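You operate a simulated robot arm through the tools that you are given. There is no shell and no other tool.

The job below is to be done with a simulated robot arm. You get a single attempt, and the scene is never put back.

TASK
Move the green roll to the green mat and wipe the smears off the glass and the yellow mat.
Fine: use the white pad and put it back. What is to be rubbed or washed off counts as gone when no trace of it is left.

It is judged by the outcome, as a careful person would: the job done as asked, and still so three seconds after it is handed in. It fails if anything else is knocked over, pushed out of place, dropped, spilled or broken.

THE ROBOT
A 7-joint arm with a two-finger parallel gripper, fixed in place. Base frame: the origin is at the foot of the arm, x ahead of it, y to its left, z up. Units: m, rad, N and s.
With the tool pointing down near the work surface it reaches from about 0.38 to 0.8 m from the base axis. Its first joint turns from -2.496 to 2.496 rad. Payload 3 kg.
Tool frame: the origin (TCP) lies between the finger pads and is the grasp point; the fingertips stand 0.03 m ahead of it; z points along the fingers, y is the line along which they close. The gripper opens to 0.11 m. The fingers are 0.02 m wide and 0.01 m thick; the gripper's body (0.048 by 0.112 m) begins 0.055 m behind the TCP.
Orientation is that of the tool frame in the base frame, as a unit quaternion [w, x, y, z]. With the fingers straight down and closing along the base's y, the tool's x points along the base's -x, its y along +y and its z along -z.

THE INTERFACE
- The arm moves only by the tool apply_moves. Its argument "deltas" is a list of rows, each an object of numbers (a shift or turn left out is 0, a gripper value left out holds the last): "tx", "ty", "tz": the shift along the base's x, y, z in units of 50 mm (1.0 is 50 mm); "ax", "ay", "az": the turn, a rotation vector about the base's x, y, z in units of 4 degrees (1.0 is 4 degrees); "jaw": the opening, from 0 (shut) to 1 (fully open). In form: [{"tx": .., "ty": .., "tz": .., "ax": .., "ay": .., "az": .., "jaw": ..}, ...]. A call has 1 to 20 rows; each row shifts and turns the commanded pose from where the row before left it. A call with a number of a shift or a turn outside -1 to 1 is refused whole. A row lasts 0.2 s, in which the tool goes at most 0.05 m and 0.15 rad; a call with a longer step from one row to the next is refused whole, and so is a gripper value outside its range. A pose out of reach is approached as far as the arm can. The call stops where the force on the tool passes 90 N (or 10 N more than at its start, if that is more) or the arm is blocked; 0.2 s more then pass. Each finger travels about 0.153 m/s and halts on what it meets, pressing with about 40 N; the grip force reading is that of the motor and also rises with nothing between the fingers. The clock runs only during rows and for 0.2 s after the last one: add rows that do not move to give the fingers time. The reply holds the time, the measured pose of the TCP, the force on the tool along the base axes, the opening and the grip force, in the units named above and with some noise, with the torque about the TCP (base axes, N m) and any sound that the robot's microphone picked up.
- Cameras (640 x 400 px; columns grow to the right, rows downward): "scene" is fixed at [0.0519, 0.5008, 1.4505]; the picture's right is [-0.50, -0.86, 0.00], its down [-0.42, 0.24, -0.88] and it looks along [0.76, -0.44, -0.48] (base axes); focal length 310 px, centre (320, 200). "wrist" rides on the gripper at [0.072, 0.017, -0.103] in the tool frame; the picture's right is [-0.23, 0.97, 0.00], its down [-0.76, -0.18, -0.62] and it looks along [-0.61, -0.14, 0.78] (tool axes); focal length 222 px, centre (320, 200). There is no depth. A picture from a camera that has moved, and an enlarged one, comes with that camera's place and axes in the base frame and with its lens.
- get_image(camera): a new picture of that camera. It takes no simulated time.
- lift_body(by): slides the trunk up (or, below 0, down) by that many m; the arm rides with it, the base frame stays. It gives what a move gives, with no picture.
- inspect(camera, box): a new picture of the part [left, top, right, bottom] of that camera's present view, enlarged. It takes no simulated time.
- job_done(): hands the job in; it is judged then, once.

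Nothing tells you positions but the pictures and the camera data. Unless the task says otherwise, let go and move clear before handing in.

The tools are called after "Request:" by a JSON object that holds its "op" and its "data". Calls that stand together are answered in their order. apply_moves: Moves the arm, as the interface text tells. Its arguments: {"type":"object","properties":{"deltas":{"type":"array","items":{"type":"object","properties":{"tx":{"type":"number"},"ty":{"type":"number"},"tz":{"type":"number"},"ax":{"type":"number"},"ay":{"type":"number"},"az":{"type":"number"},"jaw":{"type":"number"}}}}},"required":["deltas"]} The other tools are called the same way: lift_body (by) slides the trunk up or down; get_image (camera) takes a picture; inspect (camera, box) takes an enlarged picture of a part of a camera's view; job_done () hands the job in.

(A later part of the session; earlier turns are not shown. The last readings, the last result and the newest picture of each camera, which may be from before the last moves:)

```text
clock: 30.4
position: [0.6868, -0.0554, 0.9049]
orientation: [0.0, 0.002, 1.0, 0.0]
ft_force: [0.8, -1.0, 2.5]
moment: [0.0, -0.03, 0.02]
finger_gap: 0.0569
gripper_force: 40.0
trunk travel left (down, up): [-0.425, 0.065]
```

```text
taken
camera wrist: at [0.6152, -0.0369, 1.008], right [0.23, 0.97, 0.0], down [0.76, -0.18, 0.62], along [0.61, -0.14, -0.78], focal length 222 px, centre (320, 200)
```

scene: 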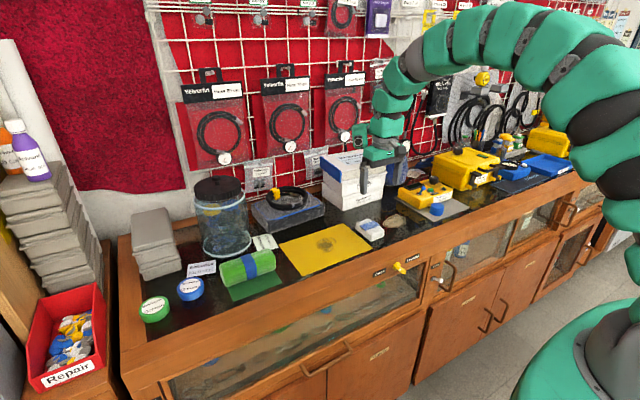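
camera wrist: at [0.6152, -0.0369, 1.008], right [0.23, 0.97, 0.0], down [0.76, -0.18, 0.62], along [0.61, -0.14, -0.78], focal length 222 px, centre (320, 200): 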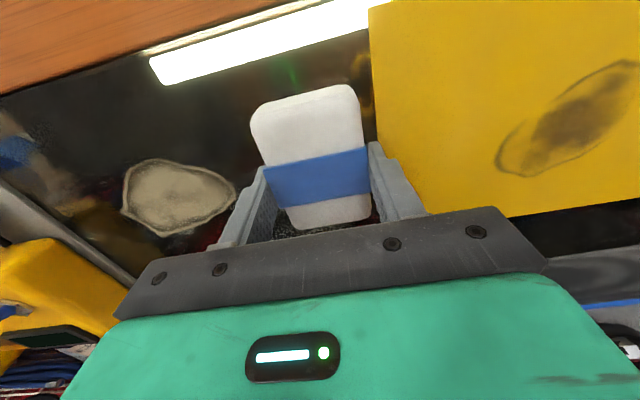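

The pad is held (gap 56.9 mm). Its home pose is TCP (0.687, -0.055, 0.905). I'll lift it and carry it to the +y end of the glass smear, hovering just above the glass.

Request:
{"op": "apply_moves", "data": {"deltas": [{"tz": 0.2}, {"tz": 0.3}, {"tx": 0.1, "ty": -0.4}, {"tx": 0.1, "ty": -0.4}, {"tz": -0.2}, {"tz": -0.2}, {"tz": 0}]}}

Request:
{"op": "get_image", "data": {"camera": "wrist"}}

Request:
{"op": "inspect", "data": {"camera": "scene", "box": [330, 180, 440, 260]}}

```text
clock: 32.0
position: [0.6981, -0.0951, 0.91]
orientation: [0.0, 0.001, 1.0, 0.0]
ft_force: [0.1, 0.5, -0.1]
moment: [0.0, 0.0, 0.01]
finger_gap: 0.0568
gripper_force: 39.7
trunk travel left (down, up): [-0.425, 0.065]
```

```text
taken
camera wrist: at [0.6254, -0.0773, 1.0123], right [0.23, 0.97, 0.0], down [0.76, -0.18, 0.62], along [0.61, -0.14, -0.78], focal length 222 px, centre (320, 200)
```

wrist: 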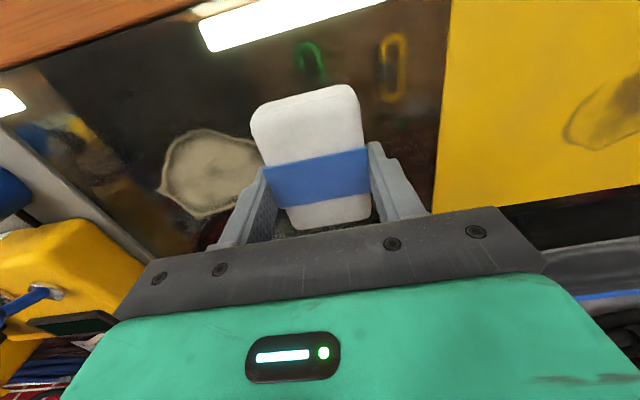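

```text
5.00 times, centred on (385, 220) of scene
camera zoom: at [0.0519, 0.5008, 1.4505], right [-0.5, -0.86, 0.0], down [-0.42, 0.24, -0.88], along [0.76, -0.44, -0.48], focal length 1552 px, centre (-5, 100)
```

zoom: 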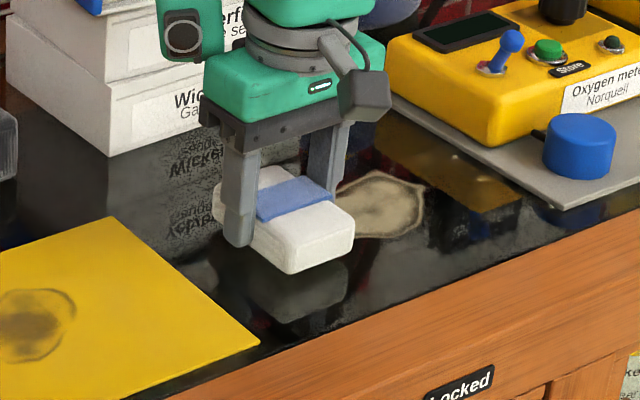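

The pad hovers a few millimetres over clean glass beside the smear. I'll lower it gently until the force shows contact.

Request:
{"op": "apply_moves", "data": {"deltas": [{"tz": -0.06}, {"tz": -0.05}, {"tz": 0}]}}

```text
clock: 32.8
position: [0.6979, -0.0945, 0.9048]
orientation: [-0.001, 0.002, 1.0, 0.001]
ft_force: [-1.7, 1.3, 9.0]
moment: [0.0, 0.12, -0.03]
finger_gap: 0.0569
gripper_force: 39.8
trunk travel left (down, up): [-0.425, 0.065]
```

Contact with 9 N. Now one slow pass across the smear and back to see how it behaves.

Request:
{"op": "apply_moves", "data": {"deltas": [{"ty": -0.3}, {"ty": -0.3}, {"ty": -0.3}, {"ty": -0.3}, {"ty": -0.3}, {"ty": -0.3}, {"ty": -0.3}, {"ty": -0.3}, {"ty": -0.3}, {"ty": 0}]}}

Request:
{"op": "get_image", "data": {"camera": "wrist"}}

Request:
{"op": "inspect", "data": {"camera": "scene", "box": [340, 170, 460, 260]}}

```text
clock: 35.0
position: [0.6966, -0.2305, 0.905]
orientation: [-0.001, 0.002, 1.0, 0.0]
ft_force: [-1.1, 0.3, 7.6]
moment: [0.03, -0.21, 0.0]
finger_gap: 0.0565
gripper_force: 39.9
trunk travel left (down, up): [-0.425, 0.065]
```

```text
taken
camera wrist: at [0.6244, -0.2126, 1.008], right [0.23, 0.97, 0.0], down [0.76, -0.18, 0.62], along [0.61, -0.14, -0.78], focal length 222 px, centre (320, 200)
```

wrist: 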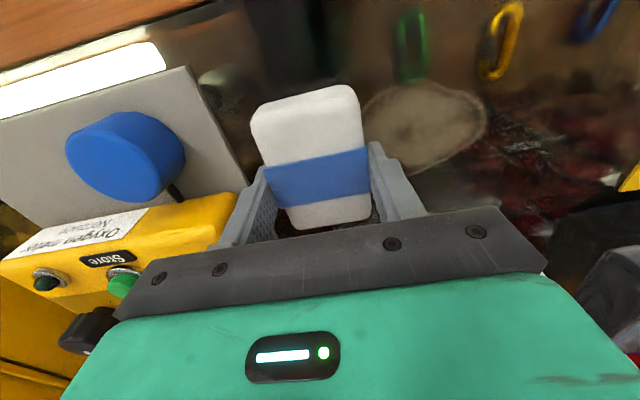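

```text
4.44 times, centred on (400, 215) of scene
camera zoom: at [0.0519, 0.5008, 1.4505], right [-0.5, -0.86, 0.0], down [-0.42, 0.24, -0.88], along [0.76, -0.44, -0.48], focal length 1379 px, centre (-36, 133)
```

zoom: 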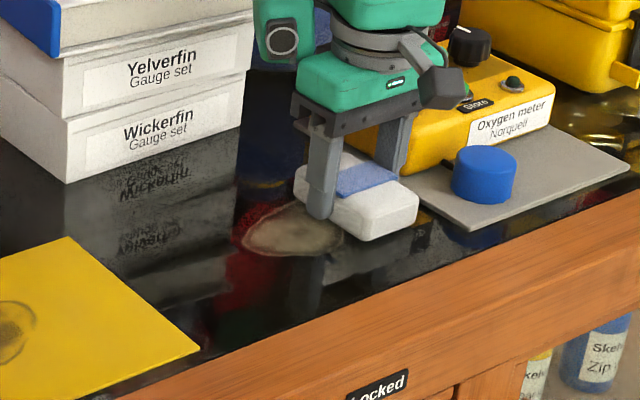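

One pass faded the smear noticeably and the pad holds steady. I'll do more passes with small sideways offsets.

Request:
{"op": "apply_moves", "data": {"deltas": [{"tx": 0.15, "ty": 0.3}, {"tx": 0.15, "ty": 0.3}, {"ty": 0.3}, {"ty": 0.3}, {"ty": 0.3}, {"ty": 0.3}, {"ty": 0.3}, {"ty": 0.3}, {"ty": 0.3}, {"tx": -0.2, "ty": -0.3}, {"tx": -0.2, "ty": -0.3}, {"tx": -0.2, "ty": -0.3}, {"ty": -0.3}, {"ty": -0.3}, {"ty": -0.3}, {"ty": -0.3}, {"ty": -0.3}, {"ty": -0.3}, {"ty": 0}]}}

Request:
{"op": "inspect", "data": {"camera": "wrist", "box": [320, 40, 560, 200]}}

Request:
{"op": "inspect", "data": {"camera": "scene", "box": [340, 170, 460, 260]}}

```text
clock: 39.0
position: [0.6817, -0.2305, 0.9044]
orientation: [-0.001, 0.002, 1.0, 0.0]
ft_force: [0.1, 0.4, 9.3]
moment: [0.03, 0.04, -0.05]
finger_gap: 0.0569
gripper_force: 40.2
trunk travel left (down, up): [-0.425, 0.065]
```

```text
2.50 times, centred on (440, 120) of wrist
camera zoom: at [0.609, -0.213, 1.0079], right [0.23, 0.97, 0.0], down [0.76, -0.18, 0.62], along [0.61, -0.14, -0.78], focal length 555 px, centre (20, 400)
```

zoom: 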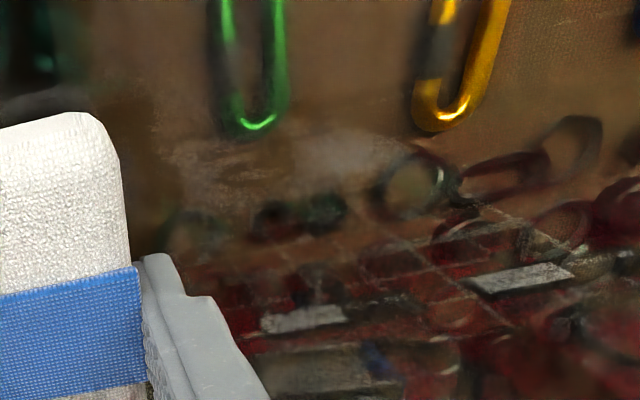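

```text
4.44 times, centred on (400, 215) of scene
camera zoom: at [0.0519, 0.5008, 1.4505], right [-0.5, -0.86, 0.0], down [-0.42, 0.24, -0.88], along [0.76, -0.44, -0.48], focal length 1379 px, centre (-36, 133)
```

zoom: 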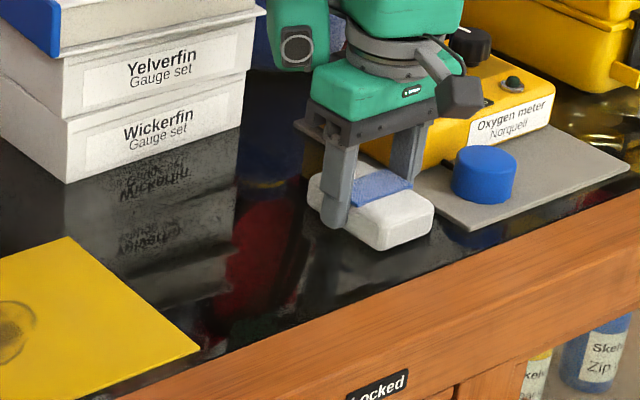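

The smear looks almost gone. I'll do a few more overlapping passes so every part, including the -y end under the pad, is rubbed again.

Request:
{"op": "apply_moves", "data": {"deltas": [{"ty": 0.3}, {"ty": 0.3}, {"ty": 0.3}, {"ty": 0.3}, {"ty": 0.3}, {"ty": 0.3}, {"ty": 0.3}, {"ty": 0.3}, {"tx": 0.35, "ty": 0.1}, {"tx": 0.35}, {"ty": -0.3}, {"ty": -0.3}, {"ty": -0.3}, {"ty": -0.3}, {"ty": -0.3}, {"ty": -0.3}, {"ty": -0.3}, {"ty": -0.3}, {"ty": -0.1}, {"ty": 0}]}}

Request:
{"op": "apply_moves", "data": {"deltas": [{"tx": -0.2}, {"ty": 0.3}, {"ty": 0.3}, {"ty": 0.3}, {"ty": 0.3}, {"ty": 0.3}, {"ty": 0.3}, {"ty": 0.3}, {"ty": 0.3}, {"tx": -0.2}, {"ty": -0.3}, {"ty": -0.3}, {"ty": -0.3}, {"ty": -0.3}, {"ty": -0.3}, {"ty": -0.3}, {"ty": -0.3}, {"ty": -0.3}, {"ty": 0}]}}

```text
clock: 43.2
position: [0.7175, -0.2298, 0.9047]
orientation: [-0.001, 0.001, 1.0, 0.0]
ft_force: [-0.5, 1.4, 5.6]
moment: [0.05, -0.08, 0.05]
finger_gap: 0.0568
gripper_force: 40.2
trunk travel left (down, up): [-0.425, 0.065]
```

```text
clock: 47.2
position: [0.6974, -0.2308, 0.9043]
orientation: [0.0, 0.0, 1.0, 0.0]
ft_force: [0.6, 2.3, 10.6]
moment: [0.1, -0.02, 0.0]
finger_gap: 0.0569
gripper_force: 39.8
trunk travel left (down, up): [-0.425, 0.065]
```

I'll sweep back, lift off the glass and look at the area from above.

Request:
{"op": "apply_moves", "data": {"deltas": [{"ty": 0.3}, {"ty": 0.3}, {"ty": 0.3}, {"ty": 0.3}, {"ty": 0.3}, {"ty": 0.3}, {"ty": 0.3}, {"ty": 0.3}, {"tz": 0.3}, {"tz": 0.6}, {"tz": 0.8, "ty": 0.4}, {"tz": 0.8, "ty": 0.4}, {"tz": 0}]}}

Request:
{"op": "get_image", "data": {"camera": "wrist"}}

Request:
{"op": "inspect", "data": {"camera": "scene", "box": [340, 180, 440, 250]}}

```text
clock: 50.0
position: [0.6964, -0.0711, 1.0287]
orientation: [0.0, 0.002, 1.0, -0.001]
ft_force: [0.4, 1.3, -0.4]
moment: [-0.01, -0.06, 0.02]
finger_gap: 0.057
gripper_force: 40.0
trunk travel left (down, up): [-0.425, 0.065]
```

```text
taken
camera wrist: at [0.6247, -0.0539, 1.1317], right [0.23, 0.97, 0.0], down [0.76, -0.18, 0.62], along [0.61, -0.14, -0.78], focal length 222 px, centre (320, 200)
```

wrist: 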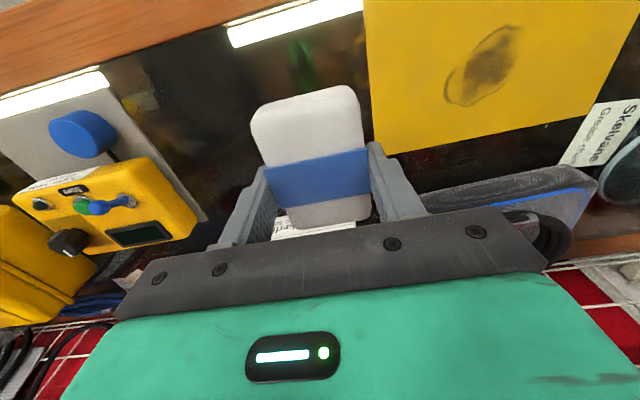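

```text
5.71 times, centred on (390, 215) of scene
camera zoom: at [0.0519, 0.5008, 1.4505], right [-0.5, -0.86, 0.0], down [-0.42, 0.24, -0.88], along [0.76, -0.44, -0.48], focal length 1774 px, centre (-80, 114)
```

zoom: 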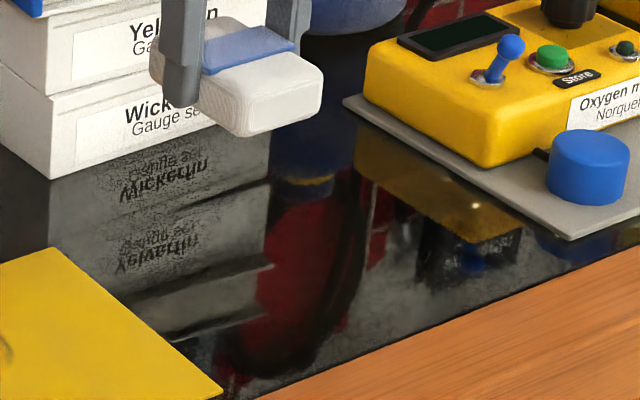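

From here the glass looks clean. I'll enlarge the wrist view of that spot to check for a faint trace.

Request:
{"op": "inspect", "data": {"camera": "wrist", "box": [110, 50, 270, 190]}}

Request:
{"op": "inspect", "data": {"camera": "scene", "box": [370, 195, 430, 240]}}

```text
2.86 times, centred on (190, 120) of wrist
camera zoom: at [0.6247, -0.0539, 1.1317], right [0.23, 0.97, 0.0], down [0.76, -0.18, 0.62], along [0.61, -0.14, -0.78], focal length 635 px, centre (691, 429)
```

zoom: 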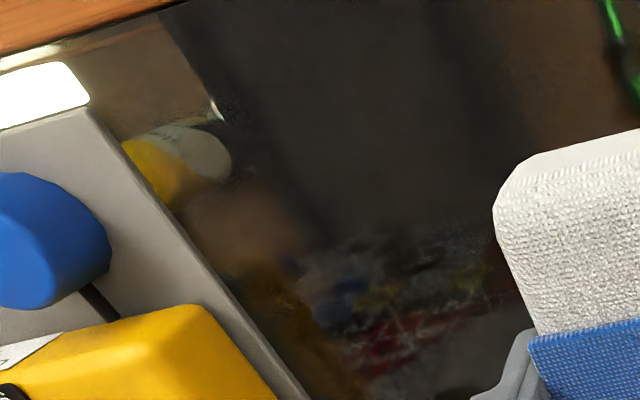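

```text
8.89 times, centred on (400, 218) of scene
camera zoom: at [0.0519, 0.5008, 1.4505], right [-0.5, -0.86, 0.0], down [-0.42, 0.24, -0.88], along [0.76, -0.44, -0.48], focal length 2759 px, centre (-391, 44)
```

zoom: 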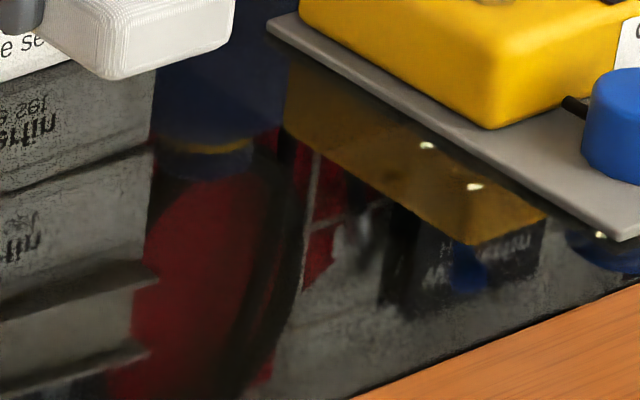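

The spot looks clean, and I'll recheck it later from another angle. Now I'll carry the pad to beside the yellow-mat smear and hover just above the mat.

Request:
{"op": "apply_moves", "data": {"deltas": [{"ty": 0.58, "tx": 0.02}, {"ty": 0.58, "tx": 0.02}, {"ty": 0.58, "tx": 0.02}, {"ty": 0.58, "tx": 0.02}, {"tz": -0.6}, {"tz": -0.7}, {"tz": -0.6}, {"tz": -0.3}, {"tz": 0}]}}

Request:
{"op": "get_image", "data": {"camera": "wrist"}}

Request:
{"op": "inspect", "data": {"camera": "scene", "box": [270, 190, 390, 280]}}

```text
clock: 52.0
position: [0.7027, 0.0458, 0.9203]
orientation: [0.0, 0.0, 1.0, 0.0]
ft_force: [0.8, 0.0, -0.1]
moment: [0.02, -0.03, 0.0]
finger_gap: 0.0567
gripper_force: 40.0
trunk travel left (down, up): [-0.425, 0.065]
```

```text
taken
camera wrist: at [0.6296, 0.0635, 1.0236], right [0.23, 0.97, 0.0], down [0.76, -0.18, 0.62], along [0.61, -0.14, -0.78], focal length 222 px, centre (320, 200)
```

wrist: 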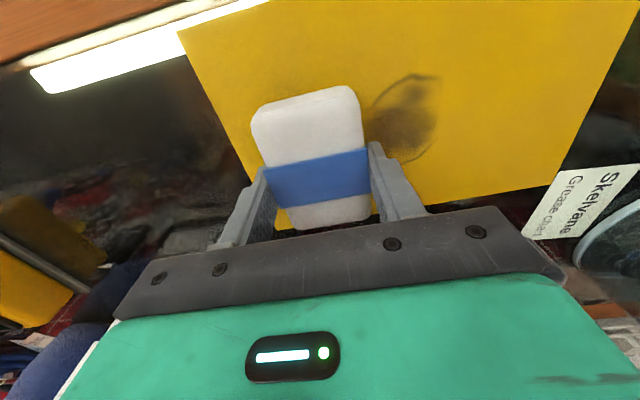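

```text
4.44 times, centred on (330, 235) of scene
camera zoom: at [0.0519, 0.5008, 1.4505], right [-0.5, -0.86, 0.0], down [-0.42, 0.24, -0.88], along [0.76, -0.44, -0.48], focal length 1379 px, centre (276, 44)
```

zoom: 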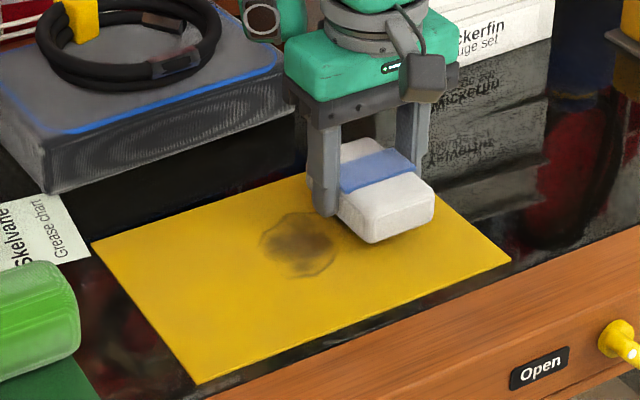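

The pad hovers beside the mat smear. I'll lower it slowly to find contact.

Request:
{"op": "apply_moves", "data": {"deltas": [{"tz": -0.16}, {"tz": -0.06}, {"tz": -0.02}, {"tz": 0}]}}

```text
clock: 53.0
position: [0.7017, 0.0463, 0.9084]
orientation: [-0.001, 0.001, 1.0, 0.001]
ft_force: [-1.4, -1.3, 1.3]
moment: [-0.02, -0.06, -0.07]
finger_gap: 0.0568
gripper_force: 39.6
trunk travel left (down, up): [-0.425, 0.065]
```

Request:
{"op": "apply_moves", "data": {"deltas": [{"tz": -0.02}, {"tz": 0}]}}

```text
clock: 53.6
position: [0.7013, 0.0451, 0.9078]
orientation: [0.001, 0.0, 1.0, -0.001]
ft_force: [2.1, 0.4, 11.3]
moment: [-0.01, 0.04, 0.0]
finger_gap: 0.0567
gripper_force: 39.7
trunk travel left (down, up): [-0.425, 0.065]
```

Contact at 11 N. I'll make a short trial stroke first and check that the mat stays put.

Request:
{"op": "apply_moves", "data": {"deltas": [{"ty": 0.2}, {"ty": 0.3}, {"ty": 0.3}, {"ty": 0}]}}

Request:
{"op": "inspect", "data": {"camera": "scene", "box": [270, 190, 390, 280]}}

```text
clock: 54.6
position: [0.7019, 0.0854, 0.9077]
orientation: [0.001, 0.002, 1.0, 0.0]
ft_force: [1.9, -6.8, 16.0]
moment: [-0.31, -0.05, 0.0]
finger_gap: 0.0569
gripper_force: 39.9
trunk travel left (down, up): [-0.425, 0.065]
```

```text
4.44 times, centred on (330, 235) of scene
camera zoom: at [0.0519, 0.5008, 1.4505], right [-0.5, -0.86, 0.0], down [-0.42, 0.24, -0.88], along [0.76, -0.44, -0.48], focal length 1379 px, centre (276, 44)
```

zoom: 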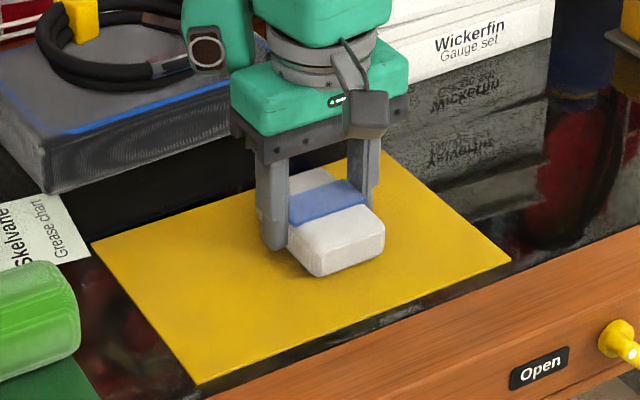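

The mat hasn't moved. I'll ease the pressure slightly and make back-and-forth passes over the whole smear with small offsets.

Request:
{"op": "apply_moves", "data": {"deltas": [{"tz": 0.01}, {"ty": 0.3}, {"ty": 0.3}, {"ty": 0.3}, {"ty": 0.3}, {"tx": 0.2}, {"ty": -0.3}, {"ty": -0.3}, {"ty": -0.3}, {"ty": -0.3}, {"ty": -0.3}, {"ty": -0.3}, {"ty": -0.3}, {"tx": -0.35}, {"ty": 0.3}, {"ty": 0.3}, {"ty": 0.3}, {"ty": 0.3}, {"ty": 0.3}, {"ty": 0.3}]}}

Request:
{"op": "inspect", "data": {"camera": "scene", "box": [270, 190, 390, 280]}}

```text
clock: 58.8
position: [0.6928, 0.1306, 0.907]
orientation: [0.001, 0.001, 1.0, 0.001]
ft_force: [-0.6, -18.9, 29.2]
moment: [-0.75, 0.24, 0.19]
finger_gap: 0.0568
gripper_force: 39.8
trunk travel left (down, up): [-0.425, 0.065]
```

```text
4.44 times, centred on (330, 235) of scene
camera zoom: at [0.0519, 0.5008, 1.4505], right [-0.5, -0.86, 0.0], down [-0.42, 0.24, -0.88], along [0.76, -0.44, -0.48], focal length 1379 px, centre (276, 44)
```

zoom: 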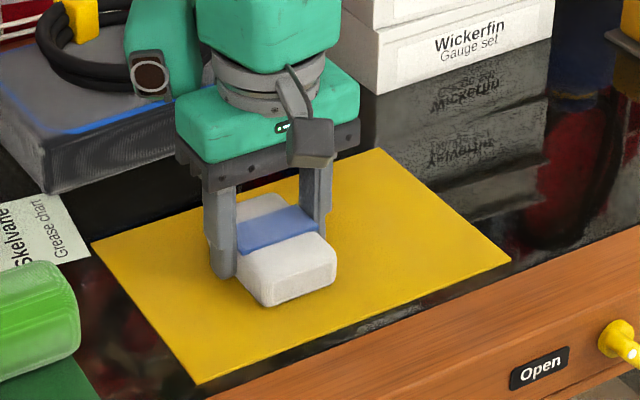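

The mat is still in place and the smear seems gone where the pad has passed, but the force crept up to 29 N. I'll ease up by 1 mm and do a few more passes.

Request:
{"op": "apply_moves", "data": {"deltas": [{"tz": 0.02}, {"ty": 0.2}, {"ty": -0.3}, {"ty": -0.3}, {"ty": -0.3}, {"ty": -0.3}, {"ty": -0.3}, {"ty": -0.3}, {"ty": 0}]}}

```text
clock: 60.8
position: [0.6943, 0.0505, 0.9079]
orientation: [0.0, 0.001, 1.0, 0.001]
ft_force: [0.8, 7.6, 14.4]
moment: [0.25, 0.12, 0.04]
finger_gap: 0.0568
gripper_force: 40.0
trunk travel left (down, up): [-0.425, 0.065]
```

Request:
{"op": "apply_moves", "data": {"deltas": [{"tx": -0.1, "ty": 0.2}, {"tx": -0.1, "ty": 0.3}, {"ty": 0.3}, {"ty": 0.3}, {"ty": 0.3}, {"ty": 0.3}, {"ty": 0.2}, {"tx": 0.25}, {"tx": 0.25}, {"ty": -0.3}, {"ty": -0.3}, {"ty": -0.3}, {"ty": -0.3}, {"ty": -0.3}, {"ty": -0.3}, {"ty": 0}]}}

Request:
{"op": "inspect", "data": {"camera": "scene", "box": [270, 190, 390, 280]}}

Request:
{"op": "get_image", "data": {"camera": "wrist"}}

```text
clock: 64.2
position: [0.708, 0.0557, 0.9079]
orientation: [0.0, 0.0, 1.0, 0.0]
ft_force: [1.2, 1.9, 5.7]
moment: [0.07, -0.09, 0.0]
finger_gap: 0.0566
gripper_force: 40.1
trunk travel left (down, up): [-0.425, 0.065]
```

```text
4.44 times, centred on (330, 235) of scene
camera zoom: at [0.0519, 0.5008, 1.4505], right [-0.5, -0.86, 0.0], down [-0.42, 0.24, -0.88], along [0.76, -0.44, -0.48], focal length 1379 px, centre (276, 44)
```

zoom: 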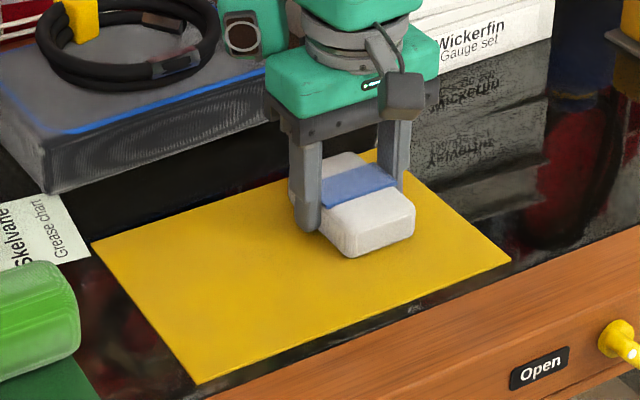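

```text
taken
camera wrist: at [0.636, 0.0739, 1.0109], right [0.23, 0.97, 0.0], down [0.76, -0.18, 0.62], along [0.61, -0.14, -0.78], focal length 222 px, centre (320, 200)
```

wrist: 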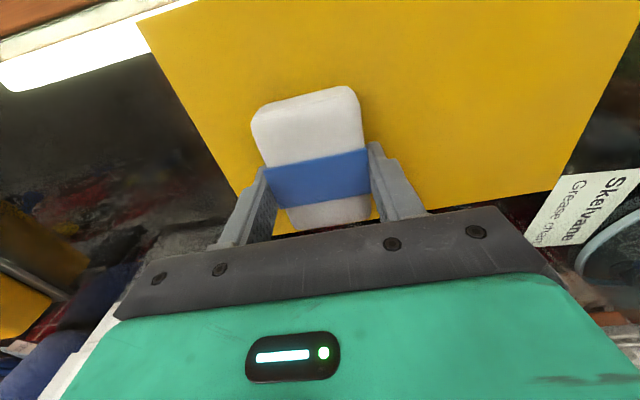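

The mat looks clean. I'll lift the pad and move aside to view both spots unobstructed.

Request:
{"op": "apply_moves", "data": {"deltas": [{"tz": 0.2}, {"tz": 0.5}, {"tz": 0.8}, {"tz": 0.8}, {"tz": 0.8}, {"tz": 0.6, "ty": -0.3}, {"ty": -0.5}, {"ty": -0.4}, {"ty": 0}]}}

Request:
{"op": "get_image", "data": {"camera": "wrist"}}

Request:
{"op": "inspect", "data": {"camera": "scene", "box": [275, 200, 385, 280]}}

Request:
{"op": "inspect", "data": {"camera": "scene", "box": [360, 190, 440, 250]}}

```text
clock: 66.2
position: [0.7084, -0.0048, 1.0927]
orientation: [0.0, 0.001, 1.0, 0.0]
ft_force: [-0.7, -1.3, 0.1]
moment: [0.01, 0.01, 0.03]
finger_gap: 0.0568
gripper_force: 40.2
trunk travel left (down, up): [-0.425, 0.065]
```

```text
taken
camera wrist: at [0.6357, 0.0135, 1.1959], right [0.23, 0.97, 0.0], down [0.76, -0.18, 0.62], along [0.61, -0.14, -0.78], focal length 222 px, centre (320, 200)
```

wrist: 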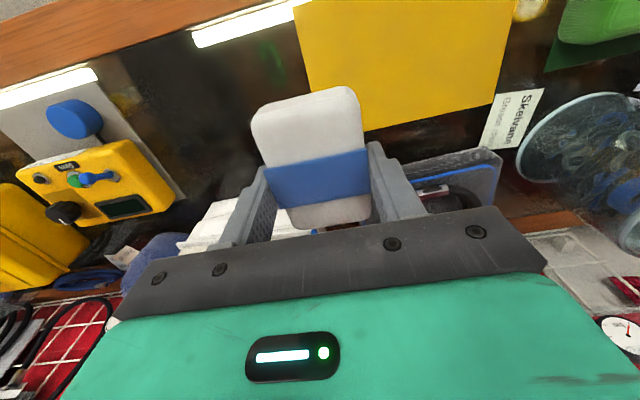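

```text
5.00 times, centred on (330, 240) of scene
camera zoom: at [0.0519, 0.5008, 1.4505], right [-0.5, -0.86, 0.0], down [-0.42, 0.24, -0.88], along [0.76, -0.44, -0.48], focal length 1552 px, centre (270, 0)
```

zoom: 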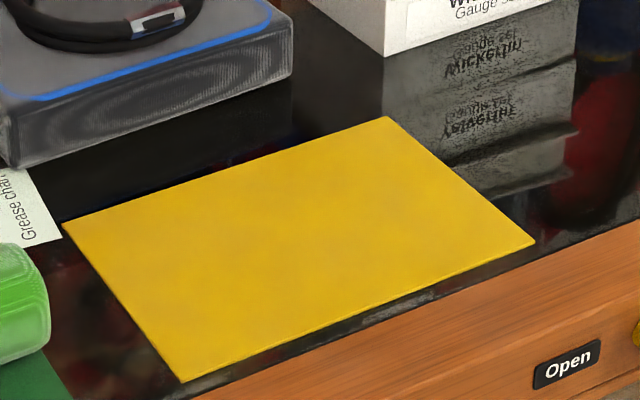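

```text
6.67 times, centred on (400, 220) of scene
camera zoom: at [0.0519, 0.5008, 1.4505], right [-0.5, -0.86, 0.0], down [-0.42, 0.24, -0.88], along [0.76, -0.44, -0.48], focal length 2069 px, centre (-213, 67)
```

zoom: 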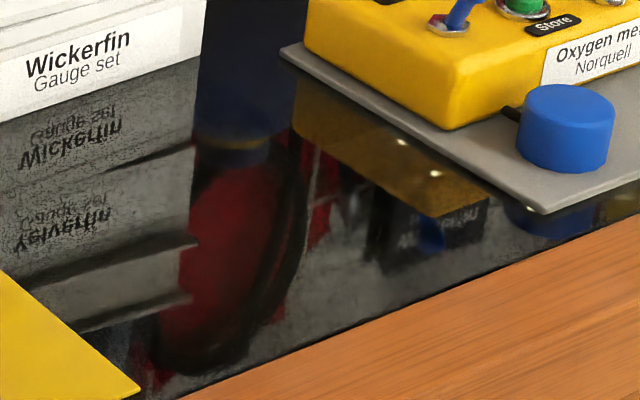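

Both look clean in the scene view. I'll enlarge the wrist view of both spots to be sure no faint residue remains.

Request:
{"op": "inspect", "data": {"camera": "wrist", "box": [150, 70, 260, 160]}}

Request:
{"op": "inspect", "data": {"camera": "wrist", "box": [300, 0, 520, 140]}}

```text
4.44 times, centred on (205, 115) of wrist
camera zoom: at [0.6357, 0.0135, 1.1959], right [0.23, 0.97, 0.0], down [0.76, -0.18, 0.62], along [0.61, -0.14, -0.78], focal length 987 px, centre (831, 578)
```

zoom: 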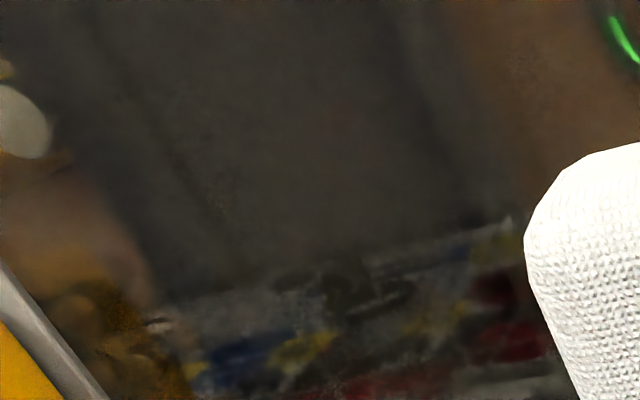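

```text
2.86 times, centred on (410, 70) of wrist
camera zoom: at [0.6357, 0.0135, 1.1959], right [0.23, 0.97, 0.0], down [0.76, -0.18, 0.62], along [0.61, -0.14, -0.78], focal length 635 px, centre (63, 571)
```

zoom: 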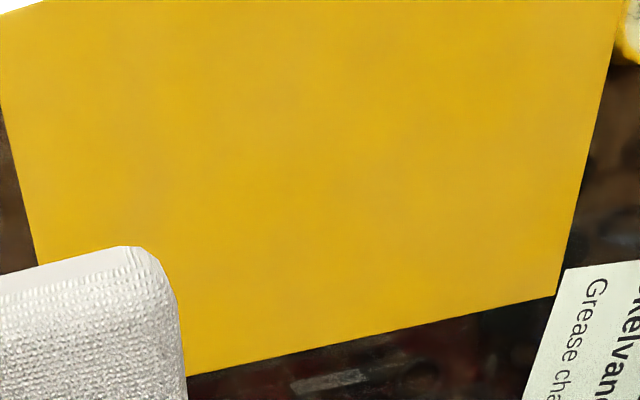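

Both spots look clean. For certainty I'll give each spot a few more passes, concentrating on the edges, starting with the yellow mat.

Request:
{"op": "apply_moves", "data": {"deltas": [{"ty": 0.5, "tx": 0.1}, {"ty": 0.5, "tx": 0.1}, {"tz": -0.8}, {"tz": -0.9}, {"tz": -0.9}, {"tz": -0.6}, {"tz": -0.3}, {"tz": -0.14}, {"tz": 0}]}}

```text
clock: 68.2
position: [0.718, 0.0457, 0.9116]
orientation: [-0.001, 0.001, 1.0, 0.0]
ft_force: [0.0, 0.3, -0.6]
moment: [0.03, 0.0, 0.02]
finger_gap: 0.0566
gripper_force: 40.3
trunk travel left (down, up): [-0.425, 0.065]
```

Request:
{"op": "apply_moves", "data": {"deltas": [{"tz": -0.06}, {"tz": -0.03}, {"tz": 0}]}}

```text
clock: 69.0
position: [0.7178, 0.0467, 0.9074]
orientation: [0.0, 0.001, 1.0, 0.0]
ft_force: [-1.1, -0.5, 17.9]
moment: [-0.02, 0.33, 0.0]
finger_gap: 0.0567
gripper_force: 39.8
trunk travel left (down, up): [-0.425, 0.065]
```

Request:
{"op": "apply_moves", "data": {"deltas": [{"tz": 0.01}, {"ty": 0.3}, {"ty": 0.3}, {"ty": 0.3}, {"ty": 0.3}, {"ty": 0.3}, {"ty": 0.3}, {"ty": 0.2}, {"tx": -0.25}, {"ty": -0.3}, {"ty": -0.3}, {"ty": -0.3}, {"ty": -0.3}, {"ty": -0.3}, {"ty": -0.3}, {"ty": -0.2}, {"tx": -0.3}, {"ty": 0.1}, {"ty": 0}]}}

Request:
{"op": "apply_moves", "data": {"deltas": [{"ty": 0.3}, {"ty": 0.3}, {"ty": 0.3}, {"ty": 0.3}, {"ty": 0.3}, {"ty": 0.3}, {"tx": 0.3}, {"ty": -0.3}, {"ty": -0.3}, {"ty": -0.3}, {"ty": -0.3}, {"ty": -0.3}, {"ty": -0.3}, {"ty": 0}]}}

Request:
{"op": "inspect", "data": {"camera": "scene", "box": [275, 200, 385, 280]}}

```text
clock: 73.0
position: [0.6914, 0.0492, 0.9077]
orientation: [0.0, 0.001, 1.0, 0.0]
ft_force: [-0.3, -13.2, 15.9]
moment: [-0.4, -0.15, -0.06]
finger_gap: 0.0567
gripper_force: 40.0
trunk travel left (down, up): [-0.425, 0.065]
```

```text
clock: 76.0
position: [0.7058, 0.0525, 0.9072]
orientation: [0.001, 0.001, 1.0, 0.0]
ft_force: [-0.1, 14.3, 22.9]
moment: [0.45, -0.14, 0.1]
finger_gap: 0.0569
gripper_force: 40.0
trunk travel left (down, up): [-0.425, 0.065]
```

```text
5.00 times, centred on (330, 240) of scene
camera zoom: at [0.0519, 0.5008, 1.4505], right [-0.5, -0.86, 0.0], down [-0.42, 0.24, -0.88], along [0.76, -0.44, -0.48], focal length 1552 px, centre (270, 0)
```

zoom: 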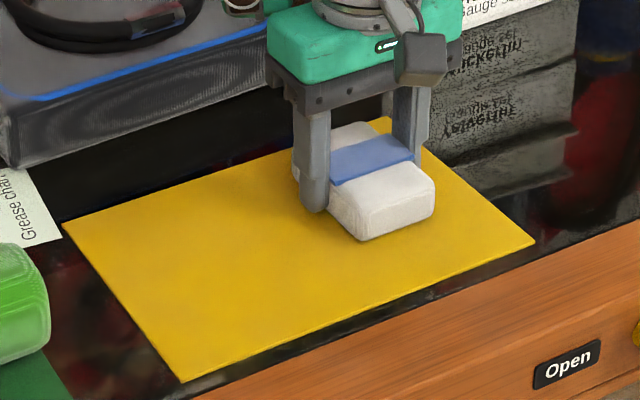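

The mat is unmoved and clean. Now the same extra passes on the glass spot: lift, move over and lower to contact.

Request:
{"op": "apply_moves", "data": {"deltas": [{"tz": 0.2}, {"tz": 0.4}, {"ty": -0.5}, {"ty": -0.7}, {"ty": -0.7}, {"ty": -0.7}, {"ty": -0.4}, {"tz": -0.3}, {"tz": -0.2}, {"tz": 0}]}}

```text
clock: 78.2
position: [0.706, -0.0995, 0.9105]
orientation: [0.0, 0.002, 1.0, 0.001]
ft_force: [-0.7, -1.3, -0.8]
moment: [-0.02, 0.0, 0.0]
finger_gap: 0.0568
gripper_force: 39.9
trunk travel left (down, up): [-0.425, 0.065]
```

Request:
{"op": "apply_moves", "data": {"deltas": [{"tz": -0.06}, {"tz": -0.05}, {"tz": -0.01}, {"tz": 0}]}}

```text
clock: 79.2
position: [0.7061, -0.0982, 0.9061]
orientation: [0.0, 0.001, 1.0, 0.001]
ft_force: [-0.5, 0.0, -0.4]
moment: [0.02, 0.02, -0.02]
finger_gap: 0.0566
gripper_force: 40.1
trunk travel left (down, up): [-0.425, 0.065]
```

Request:
{"op": "apply_moves", "data": {"deltas": [{"tz": -0.03}, {"tz": -0.01}, {"tz": 0}]}}

```text
clock: 80.0
position: [0.7063, -0.0997, 0.9049]
orientation: [0.0, 0.002, 1.0, 0.0]
ft_force: [0.1, -4.2, 9.0]
moment: [-0.05, 0.0, -0.04]
finger_gap: 0.057
gripper_force: 40.4
trunk travel left (down, up): [-0.425, 0.065]
```

Contact again at 9 N at the same height as before, so the pad hasn't slipped in the grip. More passes over the glass spot.

Request:
{"op": "apply_moves", "data": {"deltas": [{"ty": -0.3}, {"ty": -0.3}, {"ty": -0.3}, {"ty": -0.3}, {"ty": -0.3}, {"ty": -0.3}, {"ty": -0.3}, {"ty": -0.3}, {"ty": -0.2}, {"tx": 0.28}, {"ty": 0.3}, {"ty": 0.3}, {"ty": 0.3}, {"ty": 0.3}, {"ty": 0.3}, {"ty": 0.3}, {"ty": 0.3}, {"ty": 0.3}, {"ty": 0}]}}

Request:
{"op": "apply_moves", "data": {"deltas": [{"tx": -0.3}, {"tx": -0.3}, {"ty": -0.3}, {"ty": -0.3}, {"ty": -0.3}, {"ty": -0.3}, {"ty": -0.3}, {"ty": -0.3}, {"ty": -0.3}, {"ty": -0.3}, {"tx": -0.26}, {"ty": 0.3}, {"ty": 0.3}, {"ty": 0.3}, {"ty": 0.3}, {"ty": 0.3}, {"ty": 0.3}, {"ty": 0.3}, {"ty": 0.3}, {"ty": 0}]}}

```text
clock: 84.0
position: [0.7198, -0.1086, 0.9036]
orientation: [0.001, 0.0, 1.0, 0.0]
ft_force: [-0.2, -5.0, 22.3]
moment: [-0.2, -0.03, -0.01]
finger_gap: 0.0568
gripper_force: 39.3
trunk travel left (down, up): [-0.425, 0.065]
```

```text
clock: 88.2
position: [0.6749, -0.1093, 0.9037]
orientation: [0.001, 0.002, 1.0, 0.0]
ft_force: [-0.5, -7.3, 27.6]
moment: [-0.25, -0.15, 0.04]
finger_gap: 0.0569
gripper_force: 40.0
trunk travel left (down, up): [-0.425, 0.065]
```

I'll lift the pad off, check its seat in the fingers and look at the glass again.

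Request:
{"op": "apply_moves", "data": {"deltas": [{"tz": 0.2}, {"tz": 0.5}, {"tz": 0.8, "ty": 0.3}, {"tz": 0.5, "ty": 0.3}, {"ty": 0.3, "tx": 0.2}, {"ty": 0}]}}

Request:
{"op": "get_image", "data": {"camera": "wrist"}}

Request:
{"op": "inspect", "data": {"camera": "scene", "box": [350, 180, 440, 250]}}

Request:
{"op": "inspect", "data": {"camera": "wrist", "box": [110, 50, 270, 190]}}

```text
clock: 89.6
position: [0.6886, -0.0601, 1.0032]
orientation: [0.0, 0.002, 1.0, 0.0]
ft_force: [-0.1, 0.1, -1.1]
moment: [-0.02, -0.01, 0.01]
finger_gap: 0.0566
gripper_force: 40.4
trunk travel left (down, up): [-0.425, 0.065]
```

```text
taken
camera wrist: at [0.6147, -0.0433, 1.1064], right [0.23, 0.97, 0.0], down [0.76, -0.18, 0.62], along [0.61, -0.14, -0.78], focal length 222 px, centre (320, 200)
```

wrist: 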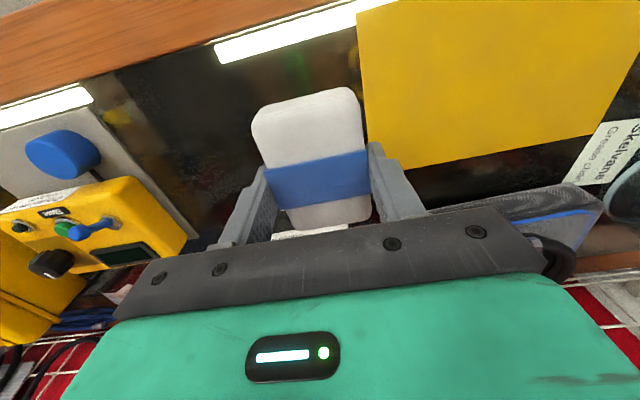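

```text
5.71 times, centred on (395, 215) of scene
camera zoom: at [0.0519, 0.5008, 1.4505], right [-0.5, -0.86, 0.0], down [-0.42, 0.24, -0.88], along [0.76, -0.44, -0.48], focal length 1774 px, centre (-109, 114)
```

zoom: 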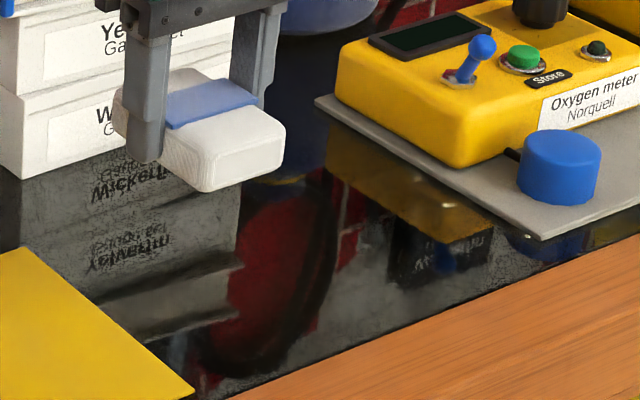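

```text
2.86 times, centred on (190, 120) of wrist
camera zoom: at [0.6147, -0.0433, 1.1064], right [0.23, 0.97, 0.0], down [0.76, -0.18, 0.62], along [0.61, -0.14, -0.78], focal length 635 px, centre (691, 429)
```

zoom: 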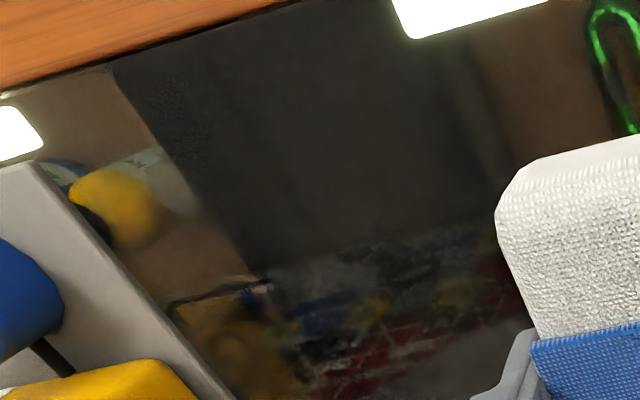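

Both spots are clean and the pad is still held straight. I'll now bring it back over its home spot and lower it.

Request:
{"op": "apply_moves", "data": {"deltas": [{"tx": -0.05, "ty": 0.1, "tz": -0.4}, {"tz": -0.6}, {"tz": -0.5}, {"tz": -0.3}, {"tz": -0.06}, {"tz": 0}]}}

Request:
{"op": "inspect", "data": {"camera": "scene", "box": [330, 190, 420, 260]}}

Request:
{"op": "get_image", "data": {"camera": "wrist"}}

```text
clock: 91.0
position: [0.685, -0.0587, 0.9101]
orientation: [0.0, 0.001, 1.0, 0.0]
ft_force: [0.0, -1.3, -0.3]
moment: [-0.01, -0.02, -0.02]
finger_gap: 0.0568
gripper_force: 40.1
trunk travel left (down, up): [-0.425, 0.065]
```

```text
5.71 times, centred on (375, 225) of scene
camera zoom: at [0.0519, 0.5008, 1.4505], right [-0.5, -0.86, 0.0], down [-0.42, 0.24, -0.88], along [0.76, -0.44, -0.48], focal length 1774 px, centre (6, 57)
```

zoom: 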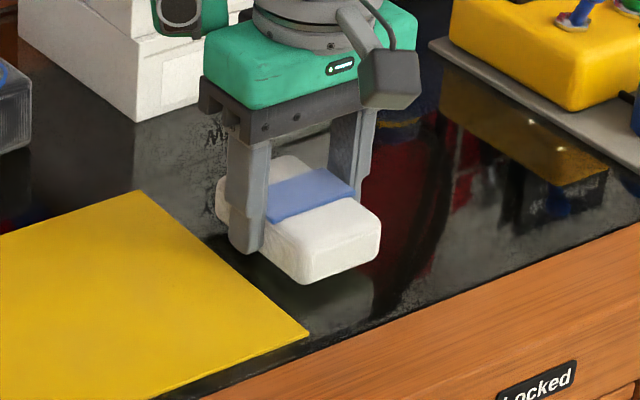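

```text
taken
camera wrist: at [0.6122, -0.0407, 1.0137], right [0.23, 0.97, 0.0], down [0.76, -0.18, 0.62], along [0.61, -0.14, -0.78], focal length 222 px, centre (320, 200)
```

wrist: 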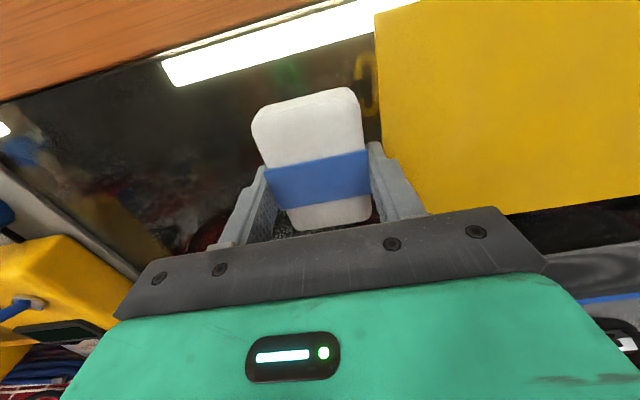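

Compared with the picture before gripping, the pad is about 3 mm too far towards -y. I'll correct that and lower to gentle contact.

Request:
{"op": "apply_moves", "data": {"deltas": [{"ty": 0.066}, {"tz": -0.06}, {"tz": -0.04}, {"tz": 0}]}}

Request:
{"op": "inspect", "data": {"camera": "scene", "box": [330, 190, 420, 260]}}

```text
clock: 92.0
position: [0.685, -0.0558, 0.9062]
orientation: [-0.001, 0.002, 1.0, 0.0]
ft_force: [0.5, 0.2, -0.6]
moment: [0.01, 0.01, -0.01]
finger_gap: 0.0567
gripper_force: 40.1
trunk travel left (down, up): [-0.425, 0.065]
```

```text
5.71 times, centred on (375, 225) of scene
camera zoom: at [0.0519, 0.5008, 1.4505], right [-0.5, -0.86, 0.0], down [-0.42, 0.24, -0.88], along [0.76, -0.44, -0.48], focal length 1774 px, centre (6, 57)
```

zoom: 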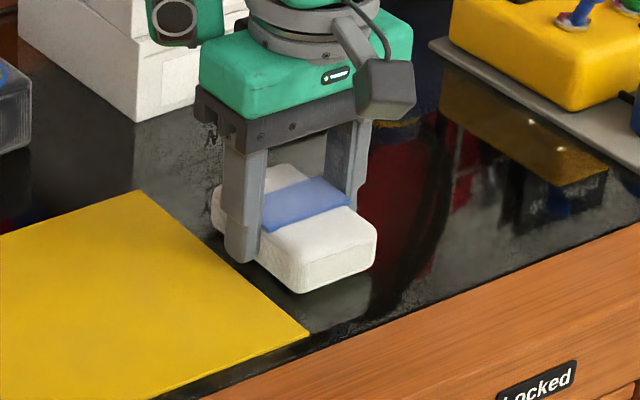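

That matches the original picture to within a couple of millimetres. Lowering the last bit to contact.

Request:
{"op": "apply_moves", "data": {"deltas": [{"ty": 0.02, "tz": -0.02}, {"tz": -0.01}, {"tz": 0}]}}

```text
clock: 92.8
position: [0.6848, -0.055, 0.9059]
orientation: [0.001, 0.001, 1.0, 0.0]
ft_force: [-0.1, -0.7, 9.6]
moment: [0.0, 0.0, 0.0]
finger_gap: 0.0569
gripper_force: 39.5
trunk travel left (down, up): [-0.425, 0.065]
```

The pad is on the glass at its home spot. I'll ease off slightly, open the fingers narrowly and rise straight up.

Request:
{"op": "apply_moves", "data": {"deltas": [{"tz": 0.015}, {"tz": 0}, {"jaw": 0.6}, {"jaw": 0.66}, {"jaw": 0.66}, {"jaw": 0.66}]}}

Request:
{"op": "get_image", "data": {"camera": "wrist"}}

```text
clock: 94.2
position: [0.684, -0.056, 0.9046]
orientation: [0.0, 0.001, 1.0, -0.001]
ft_force: [-0.2, -0.3, 0.3]
moment: [0.02, 0.0, -0.05]
finger_gap: 0.0724
gripper_force: 0.0
trunk travel left (down, up): [-0.425, 0.065]
```

```text
taken
camera wrist: at [0.6123, -0.0372, 1.008], right [0.23, 0.97, 0.0], down [0.76, -0.18, 0.62], along [0.61, -0.14, -0.78], focal length 222 px, centre (320, 200)
```

wrist: 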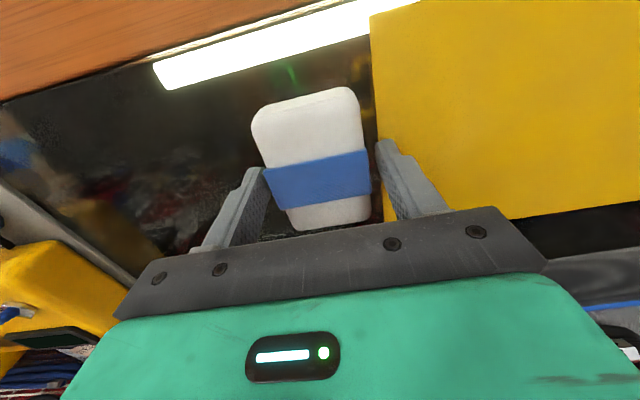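

The fingers are clear of the pad on both sides. I'll rise straight up and back off, then check everything.

Request:
{"op": "apply_moves", "data": {"deltas": [{"tz": 0.2}, {"tz": 0.4}, {"tz": 0.7}, {"tz": 0.9}, {"tz": 0.9}, {"tz": 0.9, "tx": -0.4}, {"tz": 0.5, "tx": -0.8}, {"tx": -0.8, "jaw": 1.0}, {"tx": -0.6}, {"tx": 0}]}}

Request:
{"op": "get_image", "data": {"camera": "scene"}}

Request:
{"op": "get_image", "data": {"camera": "wrist"}}

```text
clock: 96.4
position: [0.5554, -0.0536, 1.13]
orientation: [0.0, 0.0, 1.0, 0.0]
ft_force: [-1.4, -0.2, 0.7]
moment: [-0.01, 0.0, 0.0]
finger_gap: 0.1098
gripper_force: 0.0
trunk travel left (down, up): [-0.425, 0.065]
```

```text
taken
```

scene: 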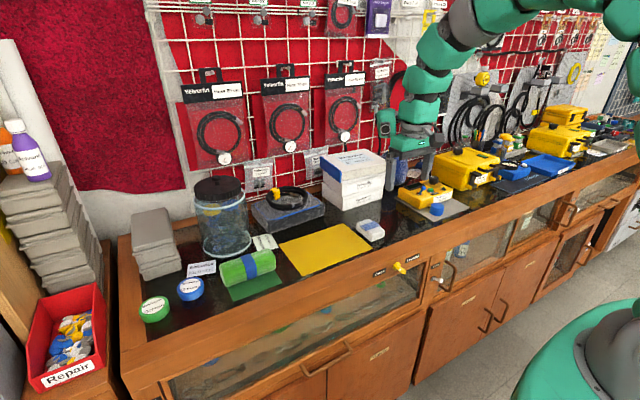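

```text
taken
camera wrist: at [0.4826, -0.0355, 1.2329], right [0.23, 0.97, 0.0], down [0.76, -0.18, 0.62], along [0.61, -0.14, -0.78], focal length 222 px, centre (320, 200)
```

wrist: 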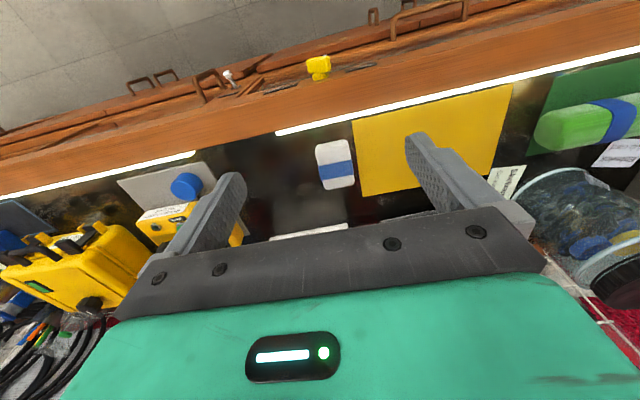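

Everything appears in place: the roll is on the green mat, the pad is back home and the mats are unmoved. I'll take enlarged looks for any faint trace and to compare with the start.

Request:
{"op": "inspect", "data": {"camera": "wrist", "box": [190, 110, 380, 230]}}

Request:
{"op": "inspect", "data": {"camera": "scene", "box": [240, 140, 480, 290]}}

Request:
{"op": "inspect", "data": {"camera": "scene", "box": [120, 160, 300, 340]}}

Request:
{"op": "inspect", "data": {"camera": "scene", "box": [345, 185, 425, 245]}}

```text
3.33 times, centred on (285, 170) of wrist
camera zoom: at [0.4826, -0.0355, 1.2329], right [0.23, 0.97, 0.0], down [0.76, -0.18, 0.62], along [0.61, -0.14, -0.78], focal length 740 px, centre (437, 300)
```

zoom: 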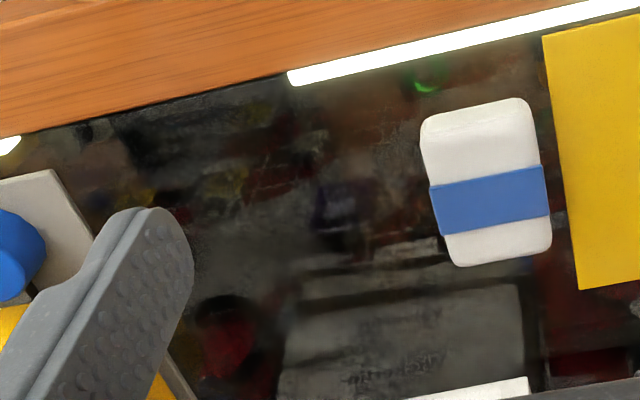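

```text
2.67 times, centred on (360, 215) of scene
camera zoom: at [0.0519, 0.5008, 1.4505], right [-0.5, -0.86, 0.0], down [-0.42, 0.24, -0.88], along [0.76, -0.44, -0.48], focal length 828 px, centre (213, 160)
```

zoom: 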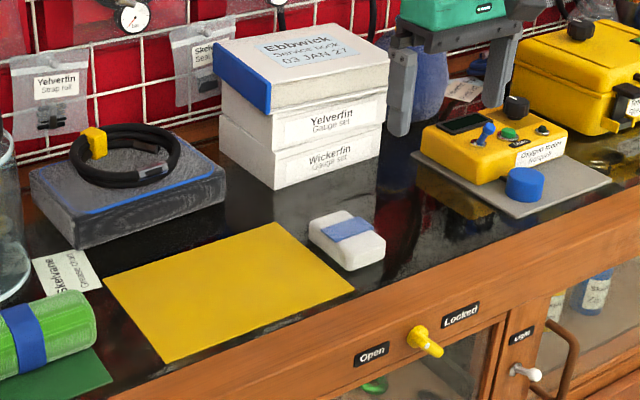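

```text
2.22 times, centred on (210, 250) of scene
camera zoom: at [0.0519, 0.5008, 1.4505], right [-0.5, -0.86, 0.0], down [-0.42, 0.24, -0.88], along [0.76, -0.44, -0.48], focal length 690 px, centre (564, 89)
```

zoom: 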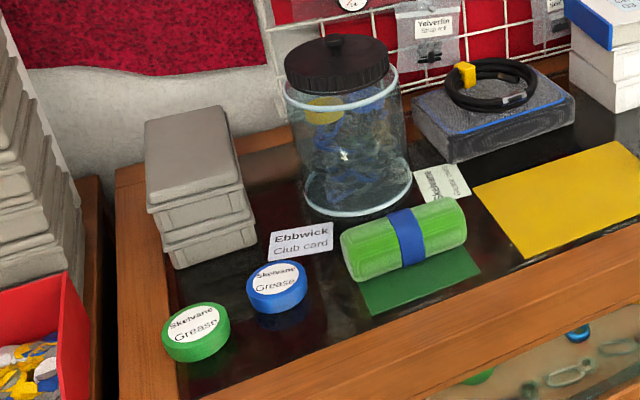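

```text
6.67 times, centred on (385, 215) of scene
camera zoom: at [0.0519, 0.5008, 1.4505], right [-0.5, -0.86, 0.0], down [-0.42, 0.24, -0.88], along [0.76, -0.44, -0.48], focal length 2069 px, centre (-113, 100)
```

zoom: 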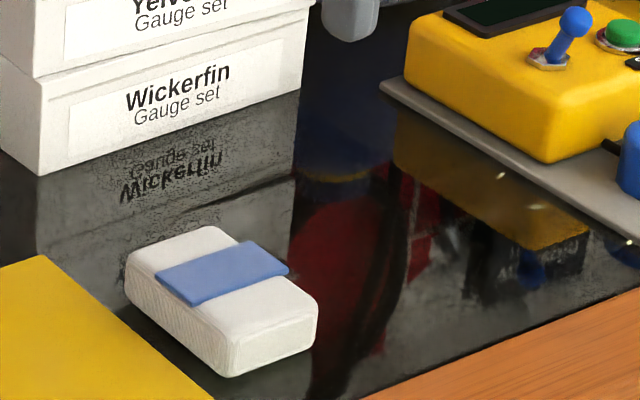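

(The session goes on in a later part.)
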